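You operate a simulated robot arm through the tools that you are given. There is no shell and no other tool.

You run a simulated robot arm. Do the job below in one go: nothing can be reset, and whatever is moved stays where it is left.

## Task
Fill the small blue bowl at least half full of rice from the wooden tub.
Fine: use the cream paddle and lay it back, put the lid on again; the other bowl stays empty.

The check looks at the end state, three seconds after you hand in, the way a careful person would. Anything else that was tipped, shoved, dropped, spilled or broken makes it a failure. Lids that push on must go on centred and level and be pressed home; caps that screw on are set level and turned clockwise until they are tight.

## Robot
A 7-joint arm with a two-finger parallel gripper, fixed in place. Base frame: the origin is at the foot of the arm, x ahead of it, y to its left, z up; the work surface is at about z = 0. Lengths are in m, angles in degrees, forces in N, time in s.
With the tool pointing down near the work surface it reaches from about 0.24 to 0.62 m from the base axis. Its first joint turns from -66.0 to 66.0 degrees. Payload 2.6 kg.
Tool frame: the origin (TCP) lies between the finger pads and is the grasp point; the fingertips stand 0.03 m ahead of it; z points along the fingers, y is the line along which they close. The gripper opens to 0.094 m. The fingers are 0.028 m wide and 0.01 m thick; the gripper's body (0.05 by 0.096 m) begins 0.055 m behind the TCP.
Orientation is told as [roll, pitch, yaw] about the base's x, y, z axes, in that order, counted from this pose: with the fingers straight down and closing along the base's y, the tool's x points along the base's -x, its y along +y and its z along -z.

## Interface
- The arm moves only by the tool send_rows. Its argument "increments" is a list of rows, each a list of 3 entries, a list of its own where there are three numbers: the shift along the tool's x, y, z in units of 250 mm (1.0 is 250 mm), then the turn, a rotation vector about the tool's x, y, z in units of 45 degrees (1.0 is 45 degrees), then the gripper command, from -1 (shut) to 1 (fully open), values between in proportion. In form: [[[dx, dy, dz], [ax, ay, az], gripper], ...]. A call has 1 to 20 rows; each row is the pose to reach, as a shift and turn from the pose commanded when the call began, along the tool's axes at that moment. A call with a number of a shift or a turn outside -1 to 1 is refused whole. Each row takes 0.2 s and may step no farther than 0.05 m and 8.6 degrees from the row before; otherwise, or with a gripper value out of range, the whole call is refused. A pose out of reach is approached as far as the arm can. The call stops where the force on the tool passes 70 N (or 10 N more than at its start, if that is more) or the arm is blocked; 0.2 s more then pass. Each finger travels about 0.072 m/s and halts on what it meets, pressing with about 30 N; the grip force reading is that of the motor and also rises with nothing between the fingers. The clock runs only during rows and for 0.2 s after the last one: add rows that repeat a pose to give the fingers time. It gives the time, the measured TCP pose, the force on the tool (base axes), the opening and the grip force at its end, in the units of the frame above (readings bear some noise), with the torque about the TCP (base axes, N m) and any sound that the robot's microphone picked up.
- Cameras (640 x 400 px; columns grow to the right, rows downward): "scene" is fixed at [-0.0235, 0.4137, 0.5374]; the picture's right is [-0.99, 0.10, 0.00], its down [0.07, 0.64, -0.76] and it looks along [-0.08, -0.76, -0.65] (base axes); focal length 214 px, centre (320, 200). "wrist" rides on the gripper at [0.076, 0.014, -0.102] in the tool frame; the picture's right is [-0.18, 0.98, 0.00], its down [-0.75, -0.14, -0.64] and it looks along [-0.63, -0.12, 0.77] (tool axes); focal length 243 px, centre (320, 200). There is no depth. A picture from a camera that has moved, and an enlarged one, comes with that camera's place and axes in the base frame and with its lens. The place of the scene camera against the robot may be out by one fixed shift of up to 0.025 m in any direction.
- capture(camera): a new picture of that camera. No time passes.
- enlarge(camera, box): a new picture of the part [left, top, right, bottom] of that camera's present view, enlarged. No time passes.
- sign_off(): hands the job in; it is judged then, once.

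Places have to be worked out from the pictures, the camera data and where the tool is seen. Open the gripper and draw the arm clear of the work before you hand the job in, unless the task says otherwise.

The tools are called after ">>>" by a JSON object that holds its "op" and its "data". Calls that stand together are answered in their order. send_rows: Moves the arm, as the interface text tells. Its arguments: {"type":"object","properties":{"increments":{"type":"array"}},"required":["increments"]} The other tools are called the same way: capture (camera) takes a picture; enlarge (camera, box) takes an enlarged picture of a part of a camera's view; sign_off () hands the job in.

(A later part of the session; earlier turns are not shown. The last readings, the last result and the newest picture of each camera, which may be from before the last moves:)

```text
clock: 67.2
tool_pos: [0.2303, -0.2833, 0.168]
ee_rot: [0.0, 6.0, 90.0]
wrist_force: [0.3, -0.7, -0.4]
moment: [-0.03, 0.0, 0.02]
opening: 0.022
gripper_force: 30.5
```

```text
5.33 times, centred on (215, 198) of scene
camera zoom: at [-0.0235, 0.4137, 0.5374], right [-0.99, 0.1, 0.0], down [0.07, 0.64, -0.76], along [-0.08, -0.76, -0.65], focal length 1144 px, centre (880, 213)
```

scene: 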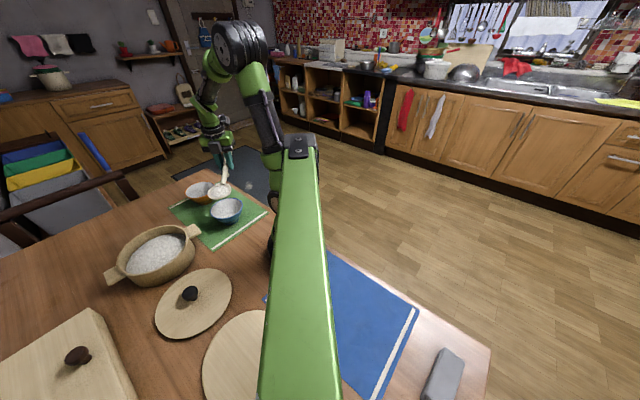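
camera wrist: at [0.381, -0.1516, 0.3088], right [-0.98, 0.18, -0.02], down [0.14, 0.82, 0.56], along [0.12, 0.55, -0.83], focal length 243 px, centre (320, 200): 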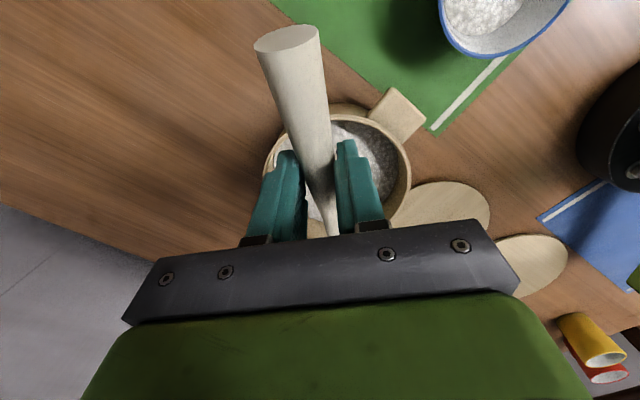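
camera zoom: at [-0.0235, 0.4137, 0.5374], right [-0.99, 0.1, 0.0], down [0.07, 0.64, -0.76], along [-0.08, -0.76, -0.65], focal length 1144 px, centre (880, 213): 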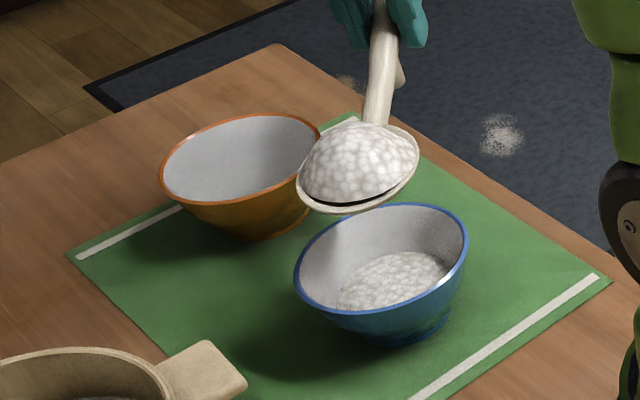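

No rice lost in transit. I lower to z≈0.128 over the bowl and start the roll slowly.

>>> {"op": "send_rows", "data": {"increments": [[[-0.003, 0.005, 0.05], [0, 0, 0], -1], [[-0.006, 0.01, 0.11], [0, 0, 0], -1], [[-0.0096, 0.016, 0.168], [0, 0, 0], -1], [[-0.0096, 0.016, 0.168], [-0.1, 0, 0], -1], [[-0.0096, 0.016, 0.168], [-0.2, 0, 0], -1], [[-0.0096, 0.016, 0.168], [-0.3, 0, 0], -1], [[-0.0096, 0.016, 0.168], [-0.4, 0, 0], -1], [[-0.0096, 0.016, 0.168], [-0.5, 0, 0], -1], [[-0.0096, 0.016, 0.168], [-0.6, 0, 0], -1], [[-0.0096, 0.016, 0.168], [-0.6, 0, 0], -1]]}}

>>> {"op": "enlarge", "data": {"camera": "scene", "box": [170, 160, 260, 235]}}

```text
clock: 69.4
tool_pos: [0.2266, -0.2863, 0.1249]
ee_rot: [27.1, 6.0, 90.0]
wrist_force: [-0.4, -0.7, -1.6]
moment: [-0.1, 0.0, -0.01]
opening: 0.022
gripper_force: 30.3
```

```text
5.33 times, centred on (215, 198) of scene
camera zoom: at [-0.0235, 0.4137, 0.5374], right [-0.99, 0.1, 0.0], down [0.07, 0.64, -0.76], along [-0.08, -0.76, -0.65], focal length 1144 px, centre (880, 213)
```

zoom: 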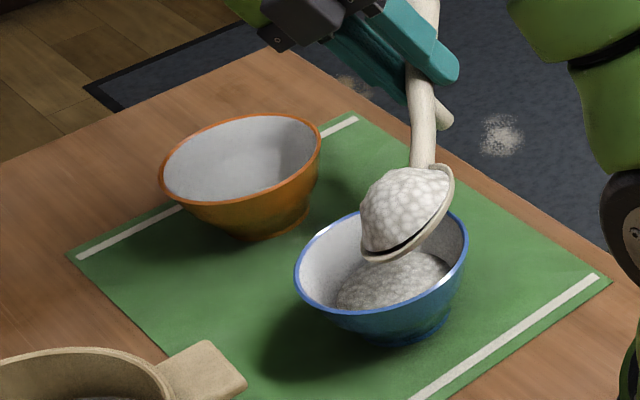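

The mound is right over the bowl. I complete the roll to about 72°.

>>> {"op": "send_rows", "data": {"increments": [[[0, -0.008, -0.004], [-0.1, 0, 0], -1], [[0, -0.016, -0.008], [-0.2, 0, 0], -1], [[0, -0.025, -0.012], [-0.32, 0, 0], -1], [[0, -0.034, -0.017], [-0.44, 0, 0], -1], [[0, -0.043, -0.022], [-0.57, 0, 0], -1], [[0, -0.043, -0.022], [-0.72, 0, 0], -1], [[0, -0.043, -0.022], [-0.86, 0, 0], -1], [[0, -0.043, -0.022], [-1.0, 0, 0], -1], [[0, -0.043, -0.022], [-1.0, 0, 0], -1]]}}

>>> {"op": "enlarge", "data": {"camera": "scene", "box": [170, 160, 260, 235]}}

```text
clock: 71.4
tool_pos: [0.2394, -0.2849, 0.1256]
ee_rot: [72.0, 6.1, 90.0]
wrist_force: [-1.6, -0.3, -1.0]
moment: [-0.02, 0.0, 0.0]
opening: 0.0221
gripper_force: 29.8
```

```text
5.33 times, centred on (215, 198) of scene
camera zoom: at [-0.0235, 0.4137, 0.5374], right [-0.99, 0.1, 0.0], down [0.07, 0.64, -0.76], along [-0.08, -0.76, -0.65], focal length 1144 px, centre (880, 213)
```

zoom: 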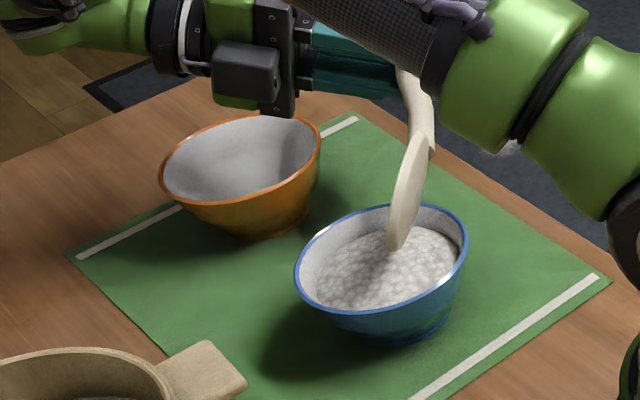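

The bowl now looks well over half full with no spill. I unroll while lifting and then look into the bowl from above.

>>> {"op": "send_rows", "data": {"increments": [[[0, 0, 0], [0.1, 0, 0], -1], [[0, 0.03, -0.01], [0.25, 0, 0], -1], [[0, 0.06, -0.02], [0.4, 0, 0], -1], [[0, 0.09, -0.03], [0.55, 0, 0], -1], [[0, 0.115, -0.035], [0.7, 0, 0], -1], [[0, 0.115, -0.035], [0.85, 0, 0], -1], [[0, 0.115, -0.035], [1.0, 0, 0], -1]]}}

>>> {"op": "send_rows", "data": {"increments": [[[0, 0, 0], [0.16, 0, 0], -1], [[0, 0, 0], [0.32, 0, 0], -1], [[0, 0, 0], [0.48, 0, 0], -1], [[0, 0, 0], [0.6, 0, 0], -1], [[0, 0, 0], [0.6, 0, 0], -1]]}}

>>> {"op": "enlarge", "data": {"camera": "scene", "box": [170, 160, 260, 235]}}

```text
clock: 73.0
tool_pos: [0.239, -0.2835, 0.1557]
ee_rot: [27.0, 6.0, 89.9]
wrist_force: [0.8, -0.1, -1.5]
moment: [-0.04, -0.02, 0.01]
opening: 0.0218
gripper_force: 30.2
```

```text
clock: 74.2
tool_pos: [0.2384, -0.2829, 0.1557]
ee_rot: [-0.1, 6.0, 90.0]
wrist_force: [0.4, -0.1, -0.8]
moment: [-0.04, 0.02, -0.01]
opening: 0.0217
gripper_force: 30.2
```

```text
5.33 times, centred on (215, 198) of scene
camera zoom: at [-0.0235, 0.4137, 0.5374], right [-0.99, 0.1, 0.0], down [0.07, 0.64, -0.76], along [-0.08, -0.76, -0.65], focal length 1144 px, centre (880, 213)
```

zoom: 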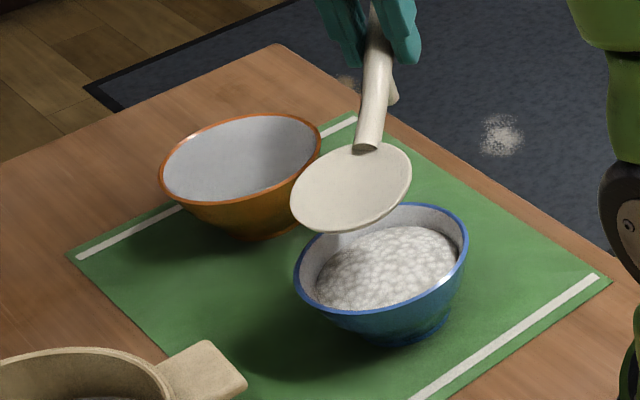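

Rice surface now reaches about 85% of the rim's width. To judge the level better I go back over the tub with the hand tilted, where the wrist camera looks straight down on the bowls.

>>> {"op": "send_rows", "data": {"increments": [[[-0.06, -0.05, -0.11], [0, 0, 0], -1], [[-0.15, -0.13, -0.21], [0, 0.08, 0], -1], [[-0.25, -0.21, -0.29], [0, 0.18, 0], -1], [[-0.35, -0.3, -0.34], [0, 0.3, 0], -1], [[-0.45, -0.39, -0.38], [0, 0.43, 0], -1], [[-0.55, -0.48, -0.404], [0, 0.56, 0], -1], [[-0.64, -0.56, -0.404], [0, 0.68, 0], -1], [[-0.7096, -0.624, -0.404], [0, 0.8, 0], -1], [[-0.7096, -0.624, -0.404], [0, 0.867, 0], -1], [[-0.7096, -0.624, -0.404], [0, 0.867, 0], -1]]}}

>>> {"op": "capture", "data": {"camera": "wrist"}}

>>> {"op": "enlarge", "data": {"camera": "wrist", "box": [380, 80, 560, 220]}}

>>> {"op": "enlarge", "data": {"camera": "scene", "box": [80, 160, 260, 290]}}

```text
clock: 76.4
tool_pos: [0.3943, -0.0956, 0.2378]
ee_rot: [-0.1, 45.1, 90.1]
wrist_force: [0.2, 0.4, -0.3]
moment: [-0.03, -0.03, -0.01]
opening: 0.0218
gripper_force: 30.3
```

```text
taken
camera wrist: at [0.3809, -0.0767, 0.3648], right [-0.98, 0.13, -0.13], down [0.14, 0.99, -0.08], along [0.12, -0.1, -0.99], focal length 243 px, centre (320, 200)
```

wrist: 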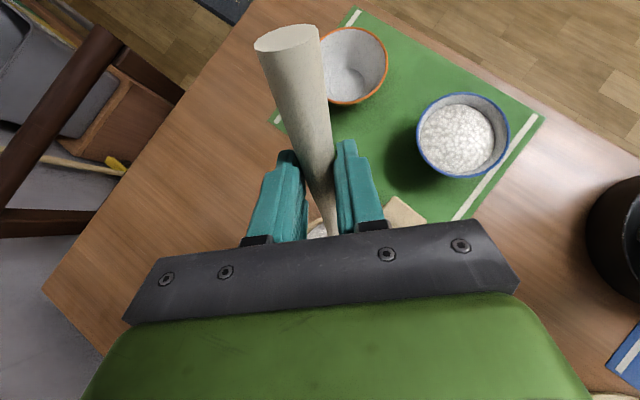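

```text
2.86 times, centred on (470, 150) of wrist
camera zoom: at [0.3809, -0.0767, 0.3648], right [-0.98, 0.13, -0.13], down [0.14, 0.99, -0.08], along [0.12, -0.1, -0.99], focal length 693 px, centre (-109, 343)
```

zoom: 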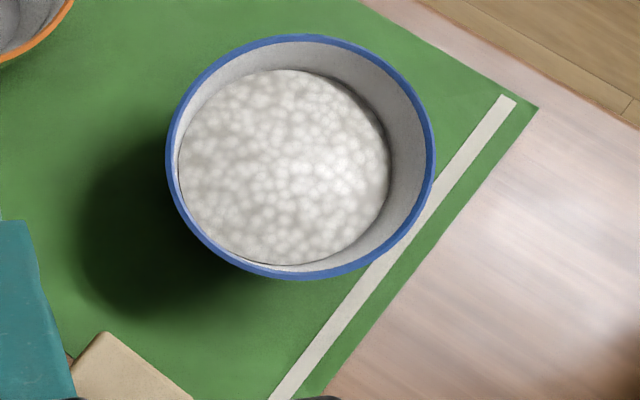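

```text
3.08 times, centred on (170, 225) of scene
camera zoom: at [-0.0235, 0.4137, 0.5374], right [-0.99, 0.1, 0.0], down [0.07, 0.64, -0.76], along [-0.08, -0.76, -0.65], focal length 660 px, centre (782, 123)
```

zoom: 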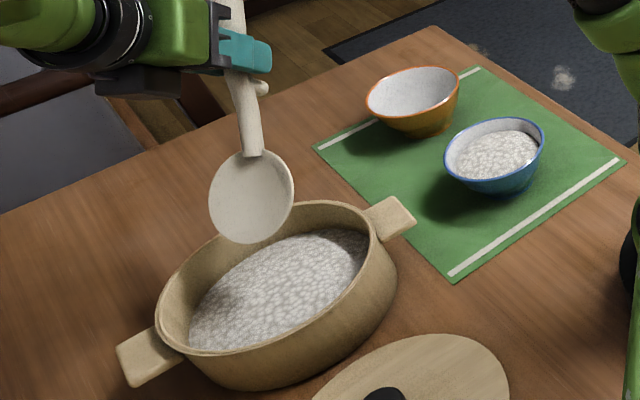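

Seen from above, the rice level is about z=0.039 against the rim at 0.055 — around half by volume, 65% by height. To be safely above half I take one more moderate scoop with the same sweep.

>>> {"op": "send_rows", "data": {"increments": [[[-0.1131, 0, 0.1131], [0, 0, 0], -1], [[-0.17, 0, 0.165], [0, 0, 0], -1], [[-0.2178, 0, 0.2065], [0, 0, 0], -1], [[-0.25, 0, 0.23], [0, -0.022, 0], -1], [[-0.28, 0, 0.2517], [0, -0.044, 0], -1], [[-0.304, 0, 0.256], [0, -0.1, 0], -1], [[-0.3281, 0, 0.2602], [0, -0.156, 0], -1], [[-0.3564, 0, 0.2602], [0, -0.211, 0], -1], [[-0.3847, 0, 0.2602], [0, -0.267, 0], -1], [[-0.4045, 0, 0.2517], [0, -0.3, 0], -1], [[-0.4243, 0, 0.2432], [0, -0.333, 0], -1]]}}

>>> {"op": "enlarge", "data": {"camera": "scene", "box": [90, 190, 210, 290]}}

```text
clock: 78.8
tool_pos: [0.3943, -0.0631, 0.12]
ee_rot: [0.0, 29.9, 89.9]
wrist_force: [0.4, -0.6, -1.4]
moment: [-0.07, -0.04, -0.03]
opening: 0.0221
gripper_force: 30.3
```

```text
4.00 times, centred on (150, 240) of scene
camera zoom: at [-0.0235, 0.4137, 0.5374], right [-0.99, 0.1, 0.0], down [0.07, 0.64, -0.76], along [-0.08, -0.76, -0.65], focal length 858 px, centre (1000, 40)
```

zoom: 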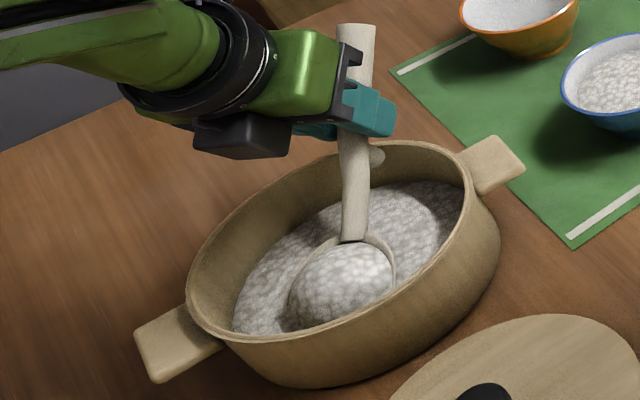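

A slightly smaller mound this time. I lift and level it slowly again over the tub.

>>> {"op": "send_rows", "data": {"increments": [[[0.0129, 0, -0.0064], [0, -0.089, 0], -1], [[0.0325, 0, -0.0205], [0, -0.144, 0], -1], [[0.0522, 0, -0.0345], [0, -0.2, 0], -1], [[0.085, 0, -0.059], [0, -0.266, 0], -1], [[0.118, 0, -0.0843], [0, -0.333, 0], -1], [[0.15, 0, -0.119], [0, -0.389, 0], -1], [[0.1813, 0, -0.154], [0, -0.444, 0], -1], [[0.2085, 0, -0.189], [0, -0.489, 0], -1], [[0.2357, 0, -0.2242], [0, -0.533, 0], -1], [[0.2357, 0, -0.2242], [0, -0.533, 0], -1]]}}

>>> {"op": "enlarge", "data": {"camera": "scene", "box": [90, 170, 230, 290]}}

```text
clock: 81.0
tool_pos: [0.3939, -0.0869, 0.1976]
ee_rot: [0.1, 6.0, 90.0]
wrist_force: [-0.4, 0.1, -1.7]
moment: [-0.05, -0.01, 0.0]
opening: 0.0222
gripper_force: 30.0
```

```text
3.33 times, centred on (160, 230) of scene
camera zoom: at [-0.0235, 0.4137, 0.5374], right [-0.99, 0.1, 0.0], down [0.07, 0.64, -0.76], along [-0.08, -0.76, -0.65], focal length 715 px, centre (853, 100)
```

zoom: 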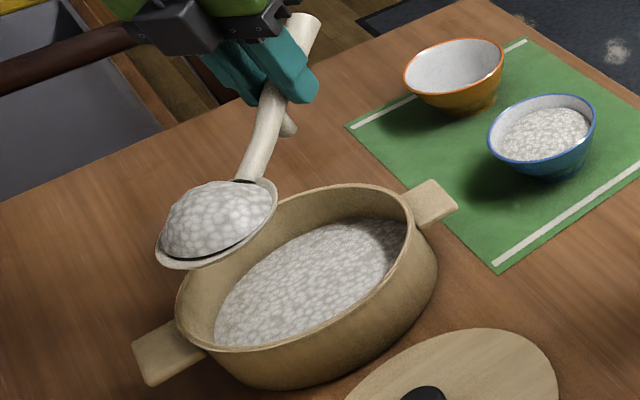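

No loss; the load is a bit smaller than before and the bowl has room for it. I carry it to the bowl with the same slow profile.

>>> {"op": "send_rows", "data": {"increments": [[[0.0154, 0.0131, 0.004], [0, 0, 0], -1], [[0.0463, 0.0394, 0.0121], [0, 0, 0], -1], [[0.0925, 0.0787, 0.0242], [0, 0, 0], -1], [[0.1465, 0.1246, 0.0383], [0, 0, 0], -1], [[0.2082, 0.1771, 0.0544], [0, 0, 0], -1], [[0.2699, 0.2296, 0.0706], [0, 0, 0], -1], [[0.3316, 0.2821, 0.0867], [0, 0, 0], -1], [[0.3933, 0.3346, 0.1028], [0, 0, 0], -1], [[0.455, 0.387, 0.1189], [0, 0, 0], -1], [[0.5167, 0.4395, 0.1351], [0, 0, 0], -1], [[0.5784, 0.492, 0.1512], [0, 0, 0], -1], [[0.6324, 0.5379, 0.1653], [0, 0, 0], -1], [[0.6787, 0.5773, 0.1774], [0, 0, 0], -1], [[0.7172, 0.6101, 0.1875], [0, 0, 0], -1], [[0.7481, 0.6363, 0.1956], [0, 0, 0], -1], [[0.7712, 0.656, 0.2016], [0, 0, 0], -1], [[0.7712, 0.656, 0.2016], [0, 0, 0], -1]]}}

>>> {"op": "enlarge", "data": {"camera": "scene", "box": [170, 160, 260, 235]}}

```text
clock: 84.6
tool_pos: [0.2299, -0.2832, 0.1673]
ee_rot: [-0.1, 6.0, 90.0]
wrist_force: [0.0, -0.7, -1.1]
moment: [-0.05, 0.0, 0.03]
opening: 0.0222
gripper_force: 30.3
```

```text
5.33 times, centred on (215, 198) of scene
camera zoom: at [-0.0235, 0.4137, 0.5374], right [-0.99, 0.1, 0.0], down [0.07, 0.64, -0.76], along [-0.08, -0.76, -0.65], focal length 1144 px, centre (880, 213)
```

zoom: 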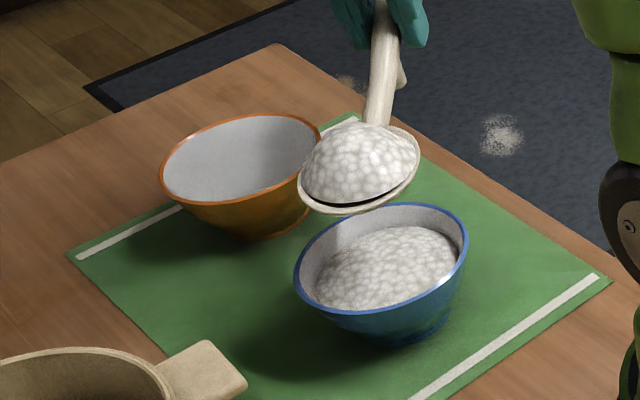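

Same position as last time, so I repeat the pour: lower to z≈0.128 and roll slowly to the first checkpoint.

>>> {"op": "send_rows", "data": {"increments": [[[-0.003, 0.005, 0.05], [0, 0, 0], -1], [[-0.006, 0.01, 0.11], [0, 0, 0], -1], [[-0.0096, 0.016, 0.168], [0, 0, 0], -1], [[-0.0096, 0.016, 0.168], [-0.1, 0, 0], -1], [[-0.0096, 0.016, 0.168], [-0.2, 0, 0], -1], [[-0.0096, 0.016, 0.168], [-0.3, 0, 0], -1], [[-0.0096, 0.016, 0.168], [-0.4, 0, 0], -1], [[-0.0096, 0.016, 0.168], [-0.5, 0, 0], -1], [[-0.0096, 0.016, 0.168], [-0.6, 0, 0], -1], [[-0.0096, 0.016, 0.168], [-0.6, 0, 0], -1]]}}

>>> {"op": "enlarge", "data": {"camera": "scene", "box": [170, 160, 260, 235]}}

```text
clock: 86.8
tool_pos: [0.226, -0.2859, 0.1251]
ee_rot: [27.1, 6.0, 89.9]
wrist_force: [-0.4, -0.6, -0.8]
moment: [-0.09, -0.01, 0.02]
opening: 0.0218
gripper_force: 30.5
```

```text
5.33 times, centred on (215, 198) of scene
camera zoom: at [-0.0235, 0.4137, 0.5374], right [-0.99, 0.1, 0.0], down [0.07, 0.64, -0.76], along [-0.08, -0.76, -0.65], focal length 1144 px, centre (880, 213)
```

zoom: 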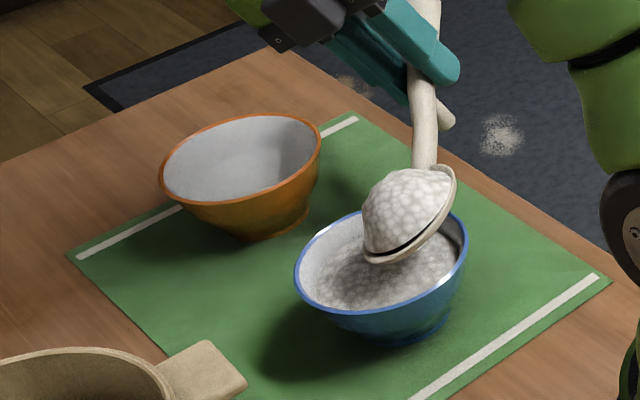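

The load is centred over the bowl as before; I complete the roll.

>>> {"op": "send_rows", "data": {"increments": [[[0, -0.008, -0.004], [-0.1, 0, 0], -1], [[0, -0.016, -0.008], [-0.2, 0, 0], -1], [[0, -0.025, -0.012], [-0.32, 0, 0], -1], [[0, -0.034, -0.017], [-0.44, 0, 0], -1], [[0, -0.043, -0.022], [-0.57, 0, 0], -1], [[0, -0.043, -0.022], [-0.72, 0, 0], -1], [[0, -0.043, -0.022], [-0.86, 0, 0], -1], [[0, -0.043, -0.022], [-1.0, 0, 0], -1], [[0, -0.043, -0.022], [-1.0, 0, 0], -1]]}}

>>> {"op": "enlarge", "data": {"camera": "scene", "box": [170, 160, 260, 235]}}

```text
clock: 88.8
tool_pos: [0.2393, -0.2846, 0.1261]
ee_rot: [72.0, 6.0, 90.0]
wrist_force: [-1.5, -0.3, -0.7]
moment: [-0.03, -0.01, -0.01]
opening: 0.0218
gripper_force: 30.4
```

```text
5.33 times, centred on (215, 198) of scene
camera zoom: at [-0.0235, 0.4137, 0.5374], right [-0.99, 0.1, 0.0], down [0.07, 0.64, -0.76], along [-0.08, -0.76, -0.65], focal length 1144 px, centre (880, 213)
```

zoom: 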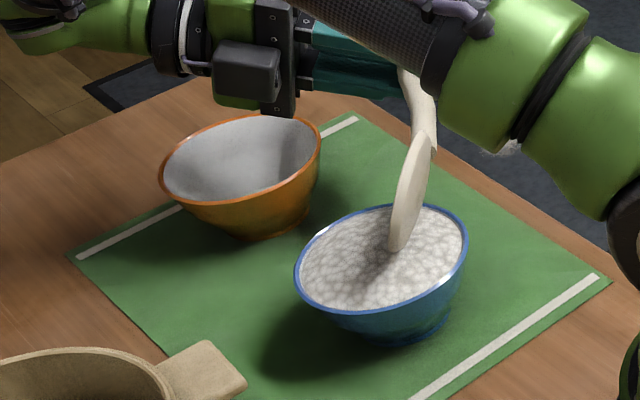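

The bowl is now nearly full to just under the rim, nothing spilled. I unroll while lifting, then take the paddle back.

>>> {"op": "send_rows", "data": {"increments": [[[0, 0, 0], [0.1, 0, 0], -1], [[0, 0.03, -0.01], [0.25, 0, 0], -1], [[0, 0.06, -0.02], [0.4, 0, 0], -1], [[0, 0.09, -0.03], [0.55, 0, 0], -1], [[0, 0.115, -0.035], [0.7, 0, 0], -1], [[0, 0.115, -0.035], [0.85, 0, 0], -1], [[0, 0.115, -0.035], [1.0, 0, 0], -1]]}}

>>> {"op": "send_rows", "data": {"increments": [[[0, 0, 0], [0.16, 0, 0], -1], [[0, 0, 0], [0.32, 0, 0], -1], [[0, 0, 0], [0.48, 0, 0], -1], [[0, 0, 0], [0.6, 0, 0], -1], [[0, 0, 0], [0.6, 0, 0], -1]]}}

>>> {"op": "enlarge", "data": {"camera": "scene", "box": [170, 160, 260, 235]}}

>>> {"op": "capture", "data": {"camera": "wrist"}}

```text
clock: 90.4
tool_pos: [0.2376, -0.2832, 0.1559]
ee_rot: [26.9, 6.0, 89.9]
wrist_force: [-0.2, -0.7, -0.4]
moment: [-0.02, 0.02, 0.0]
opening: 0.022
gripper_force: 29.9
```

```text
clock: 91.6
tool_pos: [0.2378, -0.2817, 0.1558]
ee_rot: [-0.1, 6.0, 90.0]
wrist_force: [-0.5, 0.0, -1.0]
moment: [-0.06, 0.01, 0.0]
opening: 0.0219
gripper_force: 29.5
```

```text
5.33 times, centred on (215, 198) of scene
camera zoom: at [-0.0235, 0.4137, 0.5374], right [-0.99, 0.1, 0.0], down [0.07, 0.64, -0.76], along [-0.08, -0.76, -0.65], focal length 1144 px, centre (880, 213)
```

zoom: 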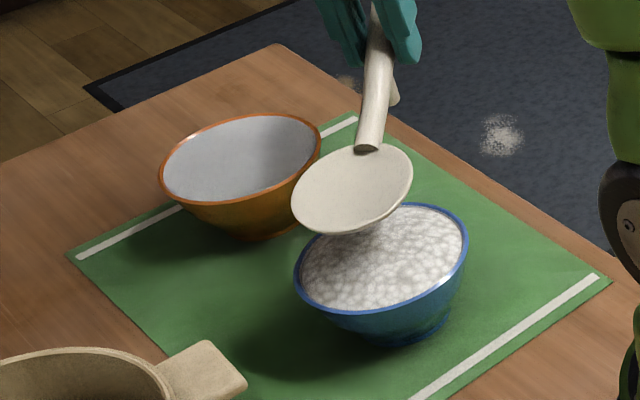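

```text
taken
camera wrist: at [0.2243, -0.3475, 0.2665], right [-0.98, 0.18, -0.02], down [0.14, 0.82, 0.56], along [0.12, 0.55, -0.83], focal length 243 px, centre (320, 200)
```

wrist: 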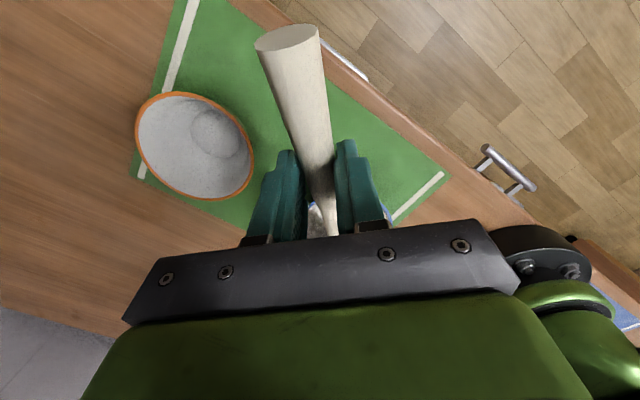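

Bowl filled, paddle clean. Now I carry the empty paddle back at safe height over the orange bowl toward its resting place, keeping well inside the arm's reach limit.

>>> {"op": "send_rows", "data": {"increments": [[[-0.03, -0.14, 0], [0, -0.011, 0.013], -1], [[-0.06, -0.28, 0], [0, -0.022, 0.025], -1], [[-0.09, -0.42, 0], [0, -0.033, 0.038], -1], [[-0.12, -0.56, 0], [0, -0.045, 0.051], -1], [[-0.15, -0.7, 0], [0, -0.056, 0.064], -1], [[-0.18, -0.84, 0.03], [0, -0.067, 0.076], -1], [[-0.2082, -0.98, 0.08], [0, -0.078, 0.089], -1], [[-0.2082, -0.98, 0.125], [0, -0.078, 0.089], -1], [[-0.2082, -0.98, 0.125], [0, -0.078, 0.089], -1]]}}

>>> {"op": "capture", "data": {"camera": "scene"}}

>>> {"op": "enlarge", "data": {"camera": "scene", "box": [90, 150, 210, 250]}}

```text
clock: 93.6
tool_pos: [0.4828, -0.2344, 0.119]
ee_rot: [-0.3, 2.5, 86.0]
wrist_force: [-0.6, -0.5, -0.2]
moment: [-0.03, 0.04, 0.01]
opening: 0.0218
gripper_force: 30.2
```

```text
taken
```

scene: 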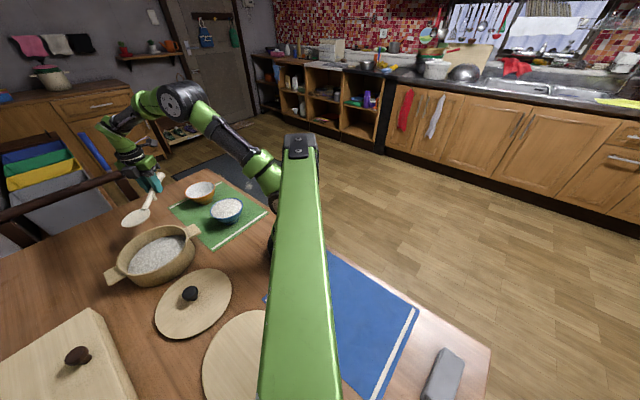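

```text
4.00 times, centred on (150, 200) of scene
camera zoom: at [-0.0235, 0.4137, 0.5374], right [-0.99, 0.1, 0.0], down [0.07, 0.64, -0.76], along [-0.08, -0.76, -0.65], focal length 858 px, centre (1000, 200)
```

zoom: 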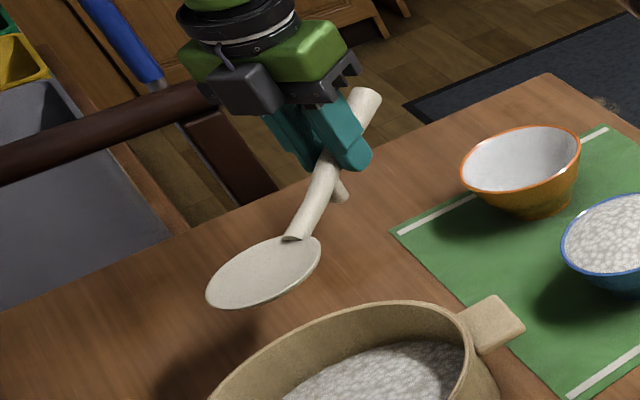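

Now at (0.483, -0.234, 0.119). I move out above the paddle's original place and lower to about z=0.075.

>>> {"op": "send_rows", "data": {"increments": [[[0.03, -0.073, 0.06], [0, 0, 0], -1], [[0.06, -0.145, 0.12], [0, 0, 0], -1], [[0.0918, -0.2175, 0.18], [0, 0, 0], -1], [[0.0918, -0.2175, 0.18], [0, 0, 0], -1]]}}

>>> {"op": "enlarge", "data": {"camera": "scene", "box": [90, 150, 210, 250]}}

>>> {"op": "capture", "data": {"camera": "wrist"}}

```text
clock: 94.6
tool_pos: [0.5358, -0.2632, 0.0773]
ee_rot: [-0.4, 2.5, 85.9]
wrist_force: [-0.7, 1.0, -0.7]
moment: [0.02, 0.04, 0.03]
opening: 0.0218
gripper_force: 29.6
```

```text
4.00 times, centred on (150, 200) of scene
camera zoom: at [-0.0235, 0.4137, 0.5374], right [-0.99, 0.1, 0.0], down [0.07, 0.64, -0.76], along [-0.08, -0.76, -0.65], focal length 858 px, centre (1000, 200)
```

zoom: 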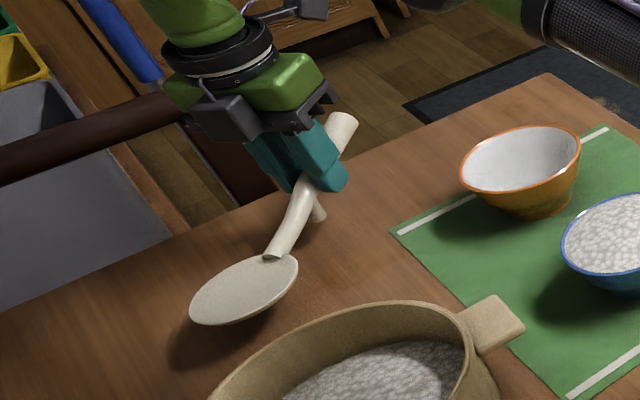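

```text
taken
camera wrist: at [0.5169, -0.3334, 0.1827], right [-0.97, 0.25, -0.01], down [0.19, 0.77, 0.61], along [0.16, 0.59, -0.79], focal length 243 px, centre (320, 200)
```

wrist: 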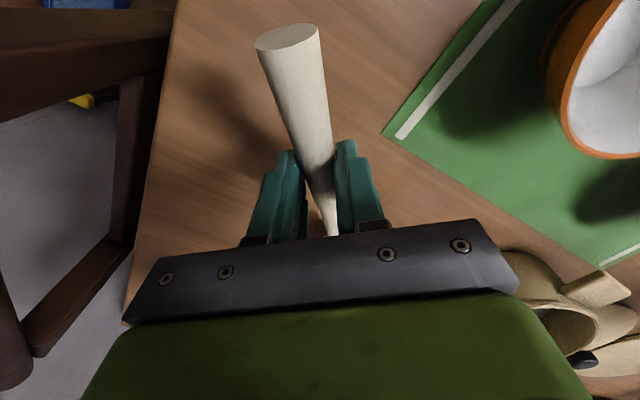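

Everything lines up over the original spot. I lower in stages, checking force for first touch.

>>> {"op": "send_rows", "data": {"increments": [[[-0.0018, 0, 0.04], [0, 0, 0], -1], [[-0.0035, 0, 0.08], [0, 0, 0], -1], [[-0.0039, 0, 0.09], [0, 0, 0], -1], [[-0.0039, 0, 0.09], [0, 0, 0], -1]]}}

>>> {"op": "enlarge", "data": {"camera": "scene", "box": [100, 165, 190, 240]}}

```text
clock: 95.6
tool_pos: [0.5365, -0.2624, 0.0534]
ee_rot: [-0.3, 2.6, 86.0]
wrist_force: [-0.2, 0.5, -0.6]
moment: [-0.05, 0.0, -0.01]
opening: 0.0219
gripper_force: 30.1
```

```text
5.33 times, centred on (145, 202) of scene
camera zoom: at [-0.0235, 0.4137, 0.5374], right [-0.99, 0.1, 0.0], down [0.07, 0.64, -0.76], along [-0.08, -0.76, -0.65], focal length 1144 px, centre (1253, 187)
```

zoom: 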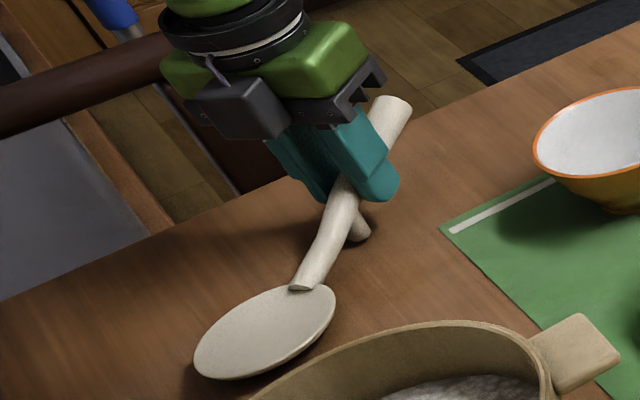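

No contact yet at z≈0.053. I continue down in 2–3 mm steps.

>>> {"op": "send_rows", "data": {"increments": [[[0, 0, 0.01], [0, 0, 0], -1], [[-0.001, 0, 0.02], [0, 0, 0], -1], [[-0.001, 0, 0.02], [0, 0, 0], -1]]}}

>>> {"op": "send_rows", "data": {"increments": [[[0, 0, 0.008], [0, 0, 0], -1], [[0, 0, 0.008], [0, 0, 0], -1]]}}

>>> {"op": "enlarge", "data": {"camera": "scene", "box": [100, 165, 190, 240]}}

```text
clock: 96.4
tool_pos: [0.5365, -0.2636, 0.049]
ee_rot: [-0.4, 2.6, 86.0]
wrist_force: [-0.8, 0.4, 6.4]
moment: [0.05, 0.16, -0.01]
opening: 0.0218
gripper_force: 30.1
```

```text
clock: 97.0
tool_pos: [0.537, -0.2632, 0.0494]
ee_rot: [-0.6, 2.6, 86.1]
wrist_force: [-4.8, 0.3, 24.5]
moment: [0.32, 0.06, 0.04]
opening: 0.0215
gripper_force: 30.2
```

```text
5.33 times, centred on (145, 202) of scene
camera zoom: at [-0.0236, 0.4138, 0.5373], right [-0.99, 0.1, 0.0], down [0.07, 0.64, -0.76], along [-0.08, -0.76, -0.65], focal length 1144 px, centre (1253, 187)
```

zoom: 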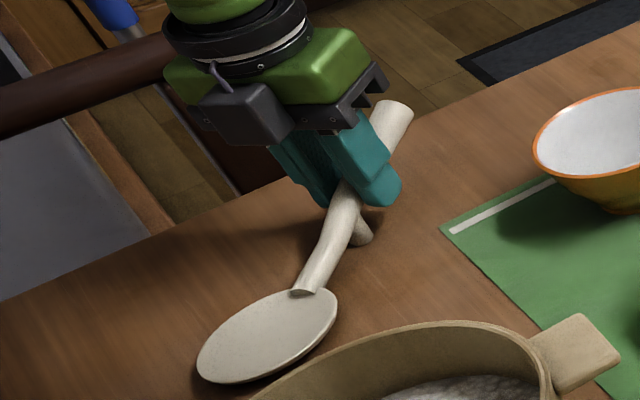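

The leg has touched (about 24 N). The paddle lies roughly 4 mm too far in +x compared with the original picture, so I lift slightly, shift back 4 mm, set down lightly and then open.

>>> {"op": "send_rows", "data": {"increments": [[[0, 0, -0.02], [0, 0, 0], -1], [[0, 0.016, -0.02], [0, 0, 0], -1], [[0, 0.016, -0.01], [0, 0, 0], -1], [[0, 0.016, -0.006], [0, 0, 0], -1], [[0, 0.016, -0.006], [0, 0, 0], -1]]}}

>>> {"op": "enlarge", "data": {"camera": "scene", "box": [100, 165, 190, 240]}}

```text
clock: 98.2
tool_pos: [0.532, -0.2623, 0.0486]
ee_rot: [-0.5, 2.5, 86.0]
wrist_force: [-5.3, 5.2, 19.6]
moment: [0.44, 0.15, 0.08]
opening: 0.0216
gripper_force: 29.5
```

```text
5.33 times, centred on (145, 202) of scene
camera zoom: at [-0.0236, 0.4137, 0.5373], right [-0.99, 0.1, 0.0], down [0.07, 0.64, -0.76], along [-0.08, -0.76, -0.65], focal length 1144 px, centre (1253, 187)
```

zoom: 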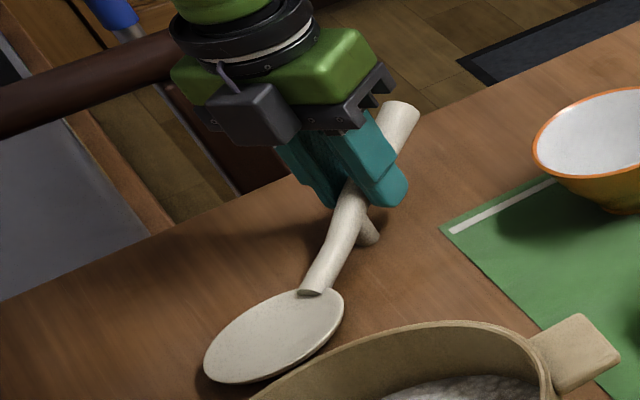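

Blade pixels now match the original pose. I ease off another 1.5 mm and open the gripper.

>>> {"op": "send_rows", "data": {"increments": [[[0, 0, -0.007], [0, 0, 0], -1], [[0, 0, -0.007], [0, 0, 0], -0.7], [[0, 0, -0.007], [0, 0, 0], -0.3], [[0, 0, -0.007], [0, 0, 0], 0.2], [[0, 0, -0.007], [0, 0, 0], 0.7], [[0, 0, -0.007], [0, 0, 0], 1], [[0, 0, -0.007], [0, 0, 0], 1]]}}

>>> {"op": "enlarge", "data": {"camera": "scene", "box": [100, 165, 190, 240]}}

>>> {"op": "capture", "data": {"camera": "wrist"}}

```text
clock: 99.8
tool_pos: [0.5322, -0.2617, 0.0489]
ee_rot: [-0.3, 2.5, 86.1]
wrist_force: [0.1, -1.1, 1.2]
moment: [-0.01, -0.01, 0.05]
opening: 0.094
gripper_force: 0.1
```

```text
5.33 times, centred on (145, 202) of scene
camera zoom: at [-0.0235, 0.4137, 0.5374], right [-0.99, 0.1, 0.0], down [0.07, 0.64, -0.76], along [-0.08, -0.76, -0.65], focal length 1144 px, centre (1253, 187)
```

zoom: 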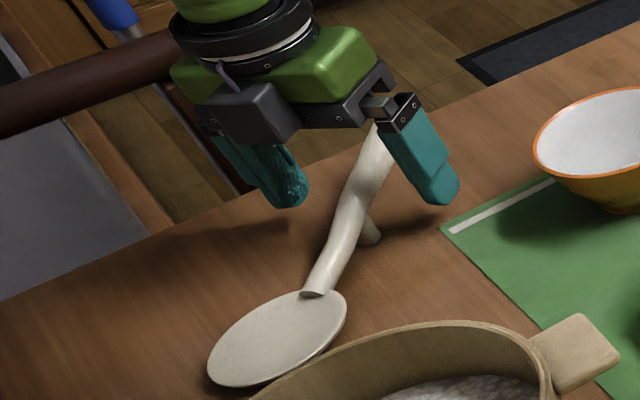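

```text
taken
camera wrist: at [0.5129, -0.3327, 0.1559], right [-0.97, 0.25, -0.01], down [0.19, 0.77, 0.61], along [0.16, 0.59, -0.79], focal length 243 px, centre (320, 200)
```

wrist: 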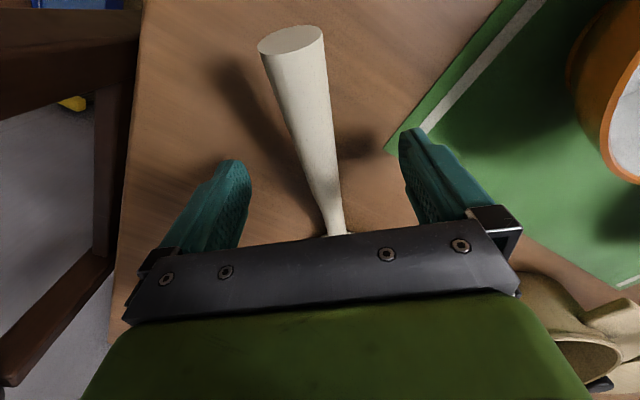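

The paddle stands on its leg in its original place. I rise straight up to clear the handle, then move inward and up, away from the reach limit.

>>> {"op": "send_rows", "data": {"increments": [[[0.003, 0, -0.07], [0, 0, 0], 1], [[0.006, 0, -0.14], [0, 0, 0], 1], [[0.0098, 0, -0.2238], [0, 0, 0], 1], [[-0.05, 0.11, -0.33], [0, -0.02, 0], 1], [[-0.12, 0.22, -0.46], [0, -0.04, 0], 1], [[-0.1914, 0.336, -0.57], [0, -0.055, 0], 1], [[-0.1914, 0.336, -0.593], [0, -0.055, 0], 1]]}}

>>> {"op": "capture", "data": {"camera": "scene"}}

>>> {"op": "enlarge", "data": {"camera": "scene", "box": [100, 165, 260, 295]}}

>>> {"op": "capture", "data": {"camera": "wrist"}}

```text
clock: 101.4
tool_pos: [0.4498, -0.2016, 0.1954]
ee_rot: [-0.3, -0.1, 86.1]
wrist_force: [-0.6, 0.2, -0.3]
moment: [0.03, -0.02, 0.02]
opening: 0.0939
gripper_force: 0.0
```

```text
taken
```

scene: 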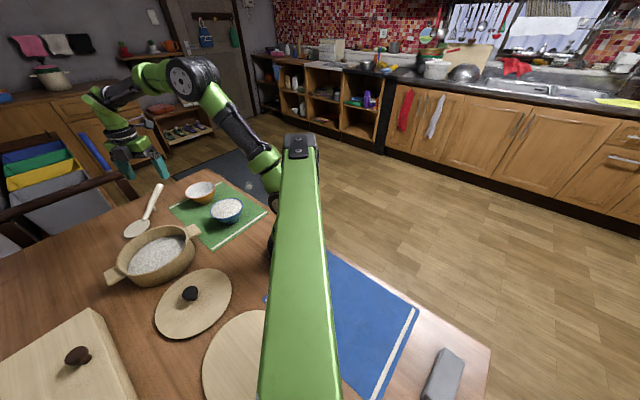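

```text
3.08 times, centred on (180, 230) of scene
camera zoom: at [-0.0235, 0.4137, 0.5374], right [-0.99, 0.1, 0.0], down [0.07, 0.64, -0.76], along [-0.08, -0.76, -0.65], focal length 660 px, centre (751, 108)
```

zoom: 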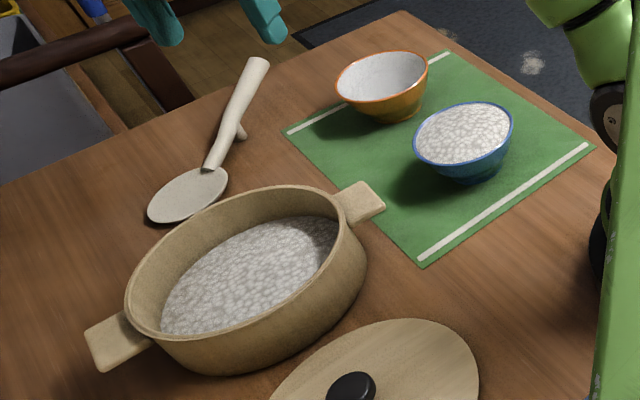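

```text
taken
camera wrist: at [0.431, -0.277, 0.2986], right [-0.97, 0.25, 0.0], down [0.19, 0.74, 0.64], along [0.17, 0.62, -0.77], focal length 243 px, centre (320, 200)
```

wrist: 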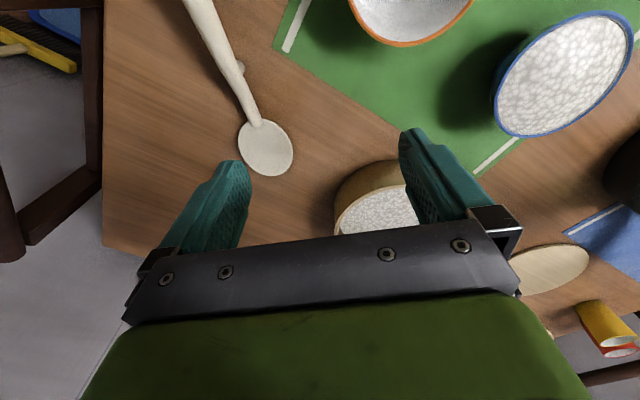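

Paddle back in place, orange bowl empty, tub unmoved, blue bowl nearly full. Next I travel over to the lid at (0.26, 0.133), returning to yaw 90°.

>>> {"op": "send_rows", "data": {"increments": [[[-0.128, 0.085, 0], [0, 0, -0.018], 1], [[-0.256, 0.17, 0], [0, 0, -0.036], 1], [[-0.385, 0.256, 0], [0, 0, -0.053], 1], [[-0.513, 0.341, 0], [0, 0, -0.071], 1], [[-0.641, 0.426, 0], [0, 0, -0.087], 1], [[-0.641, 0.426, 0], [0, 0, -0.087], 1]]}}

```text
clock: 102.8
tool_pos: [0.3546, -0.0353, 0.1942]
ee_rot: [-0.3, 0.0, 89.9]
wrist_force: [-0.5, 0.5, -0.4]
moment: [0.0, -0.02, -0.01]
opening: 0.0939
gripper_force: 0.1
```

Nearly at the lid. I continue to (0.26, 0.133) at z≈0.14, with a 0.3° roll correction, and look at the knob.

>>> {"op": "send_rows", "data": {"increments": [[[-0.13, 0.075, 0.02], [-0.003, 0, 0], 1], [[-0.26, 0.15, 0.06], [-0.0067, 0, 0], 1], [[-0.4, 0.225, 0.1], [-0.0067, 0, 0], 1], [[-0.54, 0.3, 0.15], [-0.0067, 0, 0], 1], [[-0.673, 0.378, 0.2], [-0.0067, 0, 0], 1], [[-0.673, 0.378, 0.216], [-0.0067, 0, 0], 1], [[-0.673, 0.378, 0.216], [-0.0067, 0, 0], 1]]}}

>>> {"op": "capture", "data": {"camera": "wrist"}}

>>> {"op": "send_rows", "data": {"increments": [[[0, 0, 0], [0, 0, 0], 1]]}}

>>> {"op": "send_rows", "data": {"increments": [[[0, 0, 0], [0, 0, 0], 1]]}}

>>> {"op": "send_rows", "data": {"increments": [[[0, 0, 0], [0, 0, 0], 1]]}}

```text
clock: 104.4
tool_pos: [0.2617, 0.133, 0.1405]
ee_rot: [0.0, 0.0, 89.8]
wrist_force: [0.4, 0.6, 0.1]
moment: [-0.01, 0.03, -0.01]
opening: 0.0938
gripper_force: 0.1
```

```text
taken
camera wrist: at [0.2478, 0.057, 0.2434], right [-0.98, 0.19, 0.0], down [0.14, 0.75, 0.64], along [0.12, 0.63, -0.77], focal length 243 px, centre (320, 200)
```

wrist: 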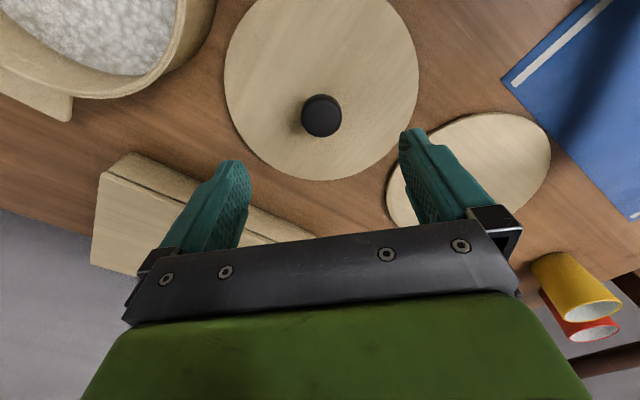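

```text
clock: 104.8
tool_pos: [0.2624, 0.1336, 0.1404]
ee_rot: [0.1, 0.1, 89.9]
wrist_force: [-0.2, 0.6, -0.5]
moment: [0.0, 0.0, -0.01]
opening: 0.0938
gripper_force: 0.0
```

```text
clock: 105.2
tool_pos: [0.2621, 0.1318, 0.14]
ee_rot: [0.0, 0.0, 89.9]
wrist_force: [-0.3, 0.4, -0.3]
moment: [0.0, 0.01, -0.03]
opening: 0.094
gripper_force: 0.0
```

```text
clock: 105.6
tool_pos: [0.261, 0.1324, 0.1413]
ee_rot: [0.0, 0.0, 89.9]
wrist_force: [-0.9, 0.5, 0.0]
moment: [-0.01, 0.07, 0.01]
opening: 0.094
gripper_force: 0.0
```

The average pose is (0.2618, 0.1327, 0.1405) and the knob is centred between the fingers. I shift 1.5 mm and descend to the same height at which I released the knob, then close.

>>> {"op": "send_rows", "data": {"increments": [[[0, 0.006, 0.14], [0, 0, 0], 1], [[0, 0.006, 0.26], [0, 0, 0], 1], [[0, 0.006, 0.33], [0, 0, 0], 1], [[0, 0.006, 0.365], [0, 0, 0], 1], [[0, 0.006, 0.365], [0, 0, 0], 1]]}}

>>> {"op": "capture", "data": {"camera": "wrist"}}

```text
clock: 106.8
tool_pos: [0.26, 0.1344, 0.0469]
ee_rot: [-0.1, -0.1, 89.9]
wrist_force: [-0.1, 0.1, 0.7]
moment: [0.01, 0.0, 0.0]
opening: 0.0939
gripper_force: 0.1
```

```text
taken
camera wrist: at [0.2468, 0.0572, 0.1515], right [-0.98, 0.19, 0.0], down [0.14, 0.75, 0.64], along [0.12, 0.63, -0.77], focal length 243 px, centre (320, 200)
```

wrist: 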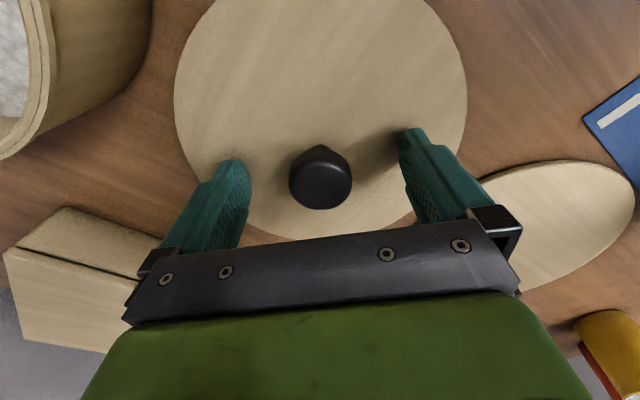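

The knob appears at the same pixel spot as in the original grasp. I close on it.

>>> {"op": "send_rows", "data": {"increments": [[[0, 0, 0], [0, 0, 0], 0.5], [[0, 0, 0], [0, 0, 0], 0], [[0, 0, 0], [0, 0, 0], -0.3], [[0, 0, 0], [0, 0, 0], -0.6], [[0, 0, 0], [0, 0, 0], -1], [[0, 0, 0], [0, 0, 0], -1]]}}

>>> {"op": "capture", "data": {"camera": "wrist"}}

```text
clock: 108.2
tool_pos: [0.2619, 0.1331, 0.0485]
ee_rot: [0.0, -0.1, 89.9]
wrist_force: [-0.4, -0.1, -0.3]
moment: [-0.03, -0.01, -0.04]
opening: 0.0332
gripper_force: 29.8
```

```text
taken
camera wrist: at [0.2469, 0.0572, 0.1518], right [-0.98, 0.19, 0.0], down [0.14, 0.75, 0.64], along [0.12, 0.63, -0.77], focal length 243 px, centre (320, 200)
```

wrist: 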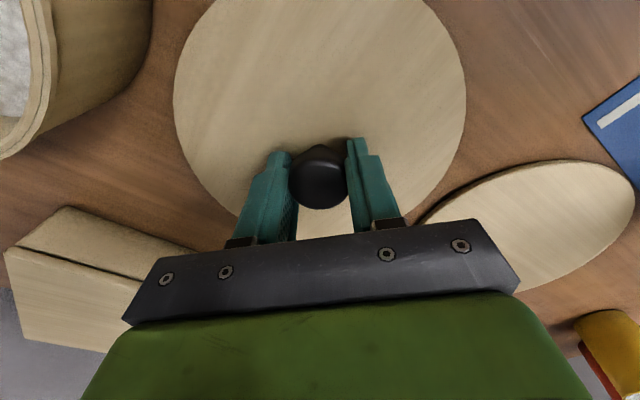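

Grip matches the original one. I lift the lid, carry it level back over the tub, and stop about 4 cm above the rim for an alignment check.

>>> {"op": "send_rows", "data": {"increments": [[[0, 0, -0.05], [0, 0, 0], -1], [[0, 0, -0.17], [0, 0, 0], -1], [[0, 0, -0.31], [0, 0, 0], -1], [[0, 0, -0.44], [0, 0, 0], -1], [[0.107, -0.107, -0.44], [0, 0, 0], -1], [[0.214, -0.214, -0.44], [0, 0, 0], -1], [[0.321, -0.32, -0.44], [0, 0, 0], -1], [[0.428, -0.427, -0.44], [0, 0, 0], -1], [[0.536, -0.5336, -0.44], [0, 0, 0], -1], [[0.536, -0.5336, -0.44], [0, 0, 0], -1]]}}

>>> {"op": "capture", "data": {"camera": "wrist"}}

>>> {"op": "enlarge", "data": {"camera": "scene", "box": [80, 180, 240, 280]}}

>>> {"op": "send_rows", "data": {"increments": [[[0, 0, 0], [0, 0, 0], -1]]}}

>>> {"op": "send_rows", "data": {"increments": [[[0, 0, 0], [0, 0, 0], -1]]}}

```text
clock: 110.4
tool_pos: [0.3931, -0.0019, 0.157]
ee_rot: [0.0, 0.1, 89.8]
wrist_force: [-0.6, 0.3, -1.1]
moment: [-0.02, -0.02, 0.0]
opening: 0.0328
gripper_force: 30.0
```

```text
taken
camera wrist: at [0.3795, -0.0781, 0.2608], right [-0.98, 0.19, 0.0], down [0.14, 0.75, 0.64], along [0.12, 0.63, -0.77], focal length 243 px, centre (320, 200)
```

wrist: 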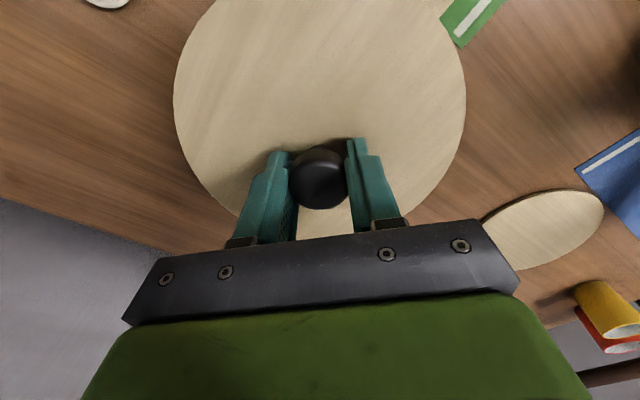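

```text
4.00 times, centred on (160, 230) of scene
camera zoom: at [-0.0235, 0.4137, 0.5374], right [-0.99, 0.1, 0.0], down [0.07, 0.64, -0.76], along [-0.08, -0.76, -0.65], focal length 858 px, centre (960, 80)
```

zoom: 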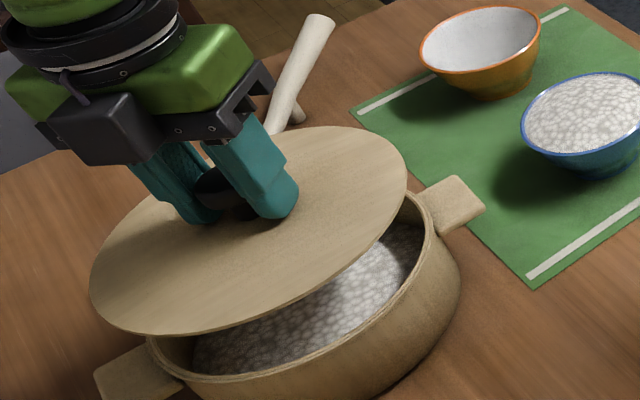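

```text
clock: 110.8
tool_pos: [0.3926, -0.0011, 0.1577]
ee_rot: [0.0, 0.0, 90.0]
wrist_force: [-0.3, 0.6, -0.7]
moment: [0.02, -0.02, -0.01]
opening: 0.0329
gripper_force: 29.9
```

```text
clock: 111.2
tool_pos: [0.393, -0.0021, 0.1575]
ee_rot: [0.0, 0.0, 89.8]
wrist_force: [0.1, -0.2, -1.1]
moment: [0.03, -0.03, -0.01]
opening: 0.0326
gripper_force: 29.9
```

Position reads (0.393, -0.0017), within a millimetre of where the lid was lifted from. I lower to just above the rim and compare with the earlier seated picture.

>>> {"op": "send_rows", "data": {"increments": [[[-0.002, -0.003, 0.06], [0, 0, 0], -1], [[-0.002, -0.003, 0.12], [0, 0, 0], -1], [[-0.002, -0.003, 0.165], [0, 0, 0], -1], [[-0.002, -0.003, 0.165], [0, 0, 0], -1]]}}

>>> {"op": "enlarge", "data": {"camera": "scene", "box": [80, 180, 240, 280]}}

>>> {"op": "capture", "data": {"camera": "wrist"}}

```text
clock: 112.2
tool_pos: [0.3943, -0.0005, 0.1171]
ee_rot: [0.0, 0.0, 89.9]
wrist_force: [0.0, -0.4, -0.9]
moment: [-0.01, 0.0, 0.0]
opening: 0.033
gripper_force: 30.1
```

```text
4.00 times, centred on (160, 230) of scene
camera zoom: at [-0.0235, 0.4137, 0.5374], right [-0.99, 0.1, 0.0], down [0.07, 0.64, -0.76], along [-0.08, -0.76, -0.65], focal length 858 px, centre (960, 80)
```

zoom: 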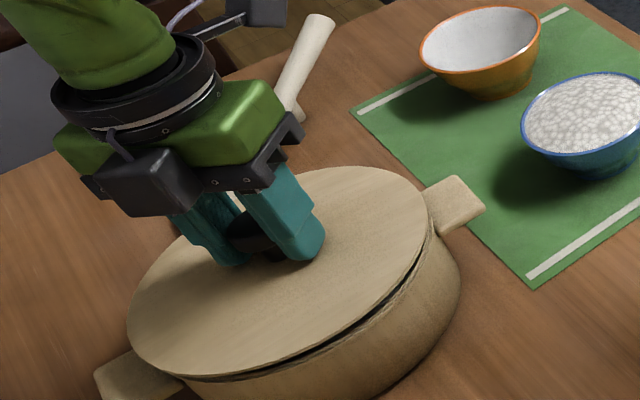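

```text
taken
camera wrist: at [0.3808, -0.0767, 0.2202], right [-0.98, 0.19, 0.0], down [0.14, 0.75, 0.64], along [0.12, 0.63, -0.77], focal length 243 px, centre (320, 200)
```

wrist: 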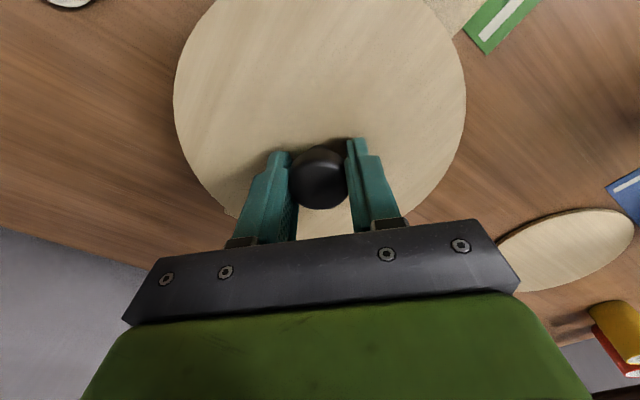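

The lid is level and just above the rim, aligned with it. I lower the last few millimetres in small steps and watch the force.

>>> {"op": "send_rows", "data": {"increments": [[[0, 0, 0.01], [0, 0, 0], -1], [[0, 0, 0.02], [0, 0, 0], -1], [[0, 0, 0.028], [0, 0, 0], -1], [[0, 0, 0.028], [0, 0, 0], -1]]}}

>>> {"op": "enlarge", "data": {"camera": "scene", "box": [80, 180, 240, 280]}}

```text
clock: 113.2
tool_pos: [0.3937, -0.0014, 0.1102]
ee_rot: [0.0, 0.0, 89.9]
wrist_force: [0.4, 0.5, -0.5]
moment: [0.01, -0.01, -0.03]
opening: 0.0328
gripper_force: 30.2
```

```text
4.00 times, centred on (160, 230) of scene
camera zoom: at [-0.0235, 0.4137, 0.5374], right [-0.99, 0.1, 0.0], down [0.07, 0.64, -0.76], along [-0.08, -0.76, -0.65], focal length 858 px, centre (960, 80)
```

zoom: 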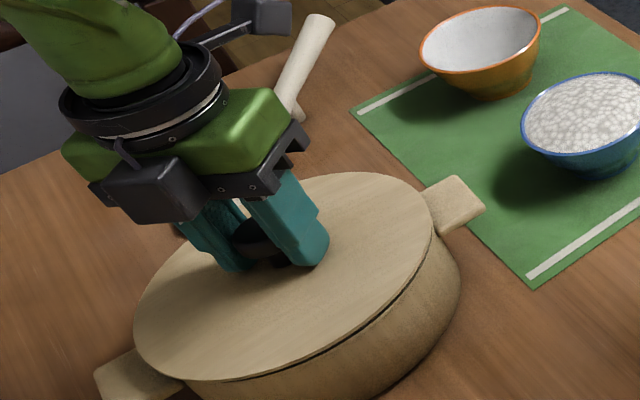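

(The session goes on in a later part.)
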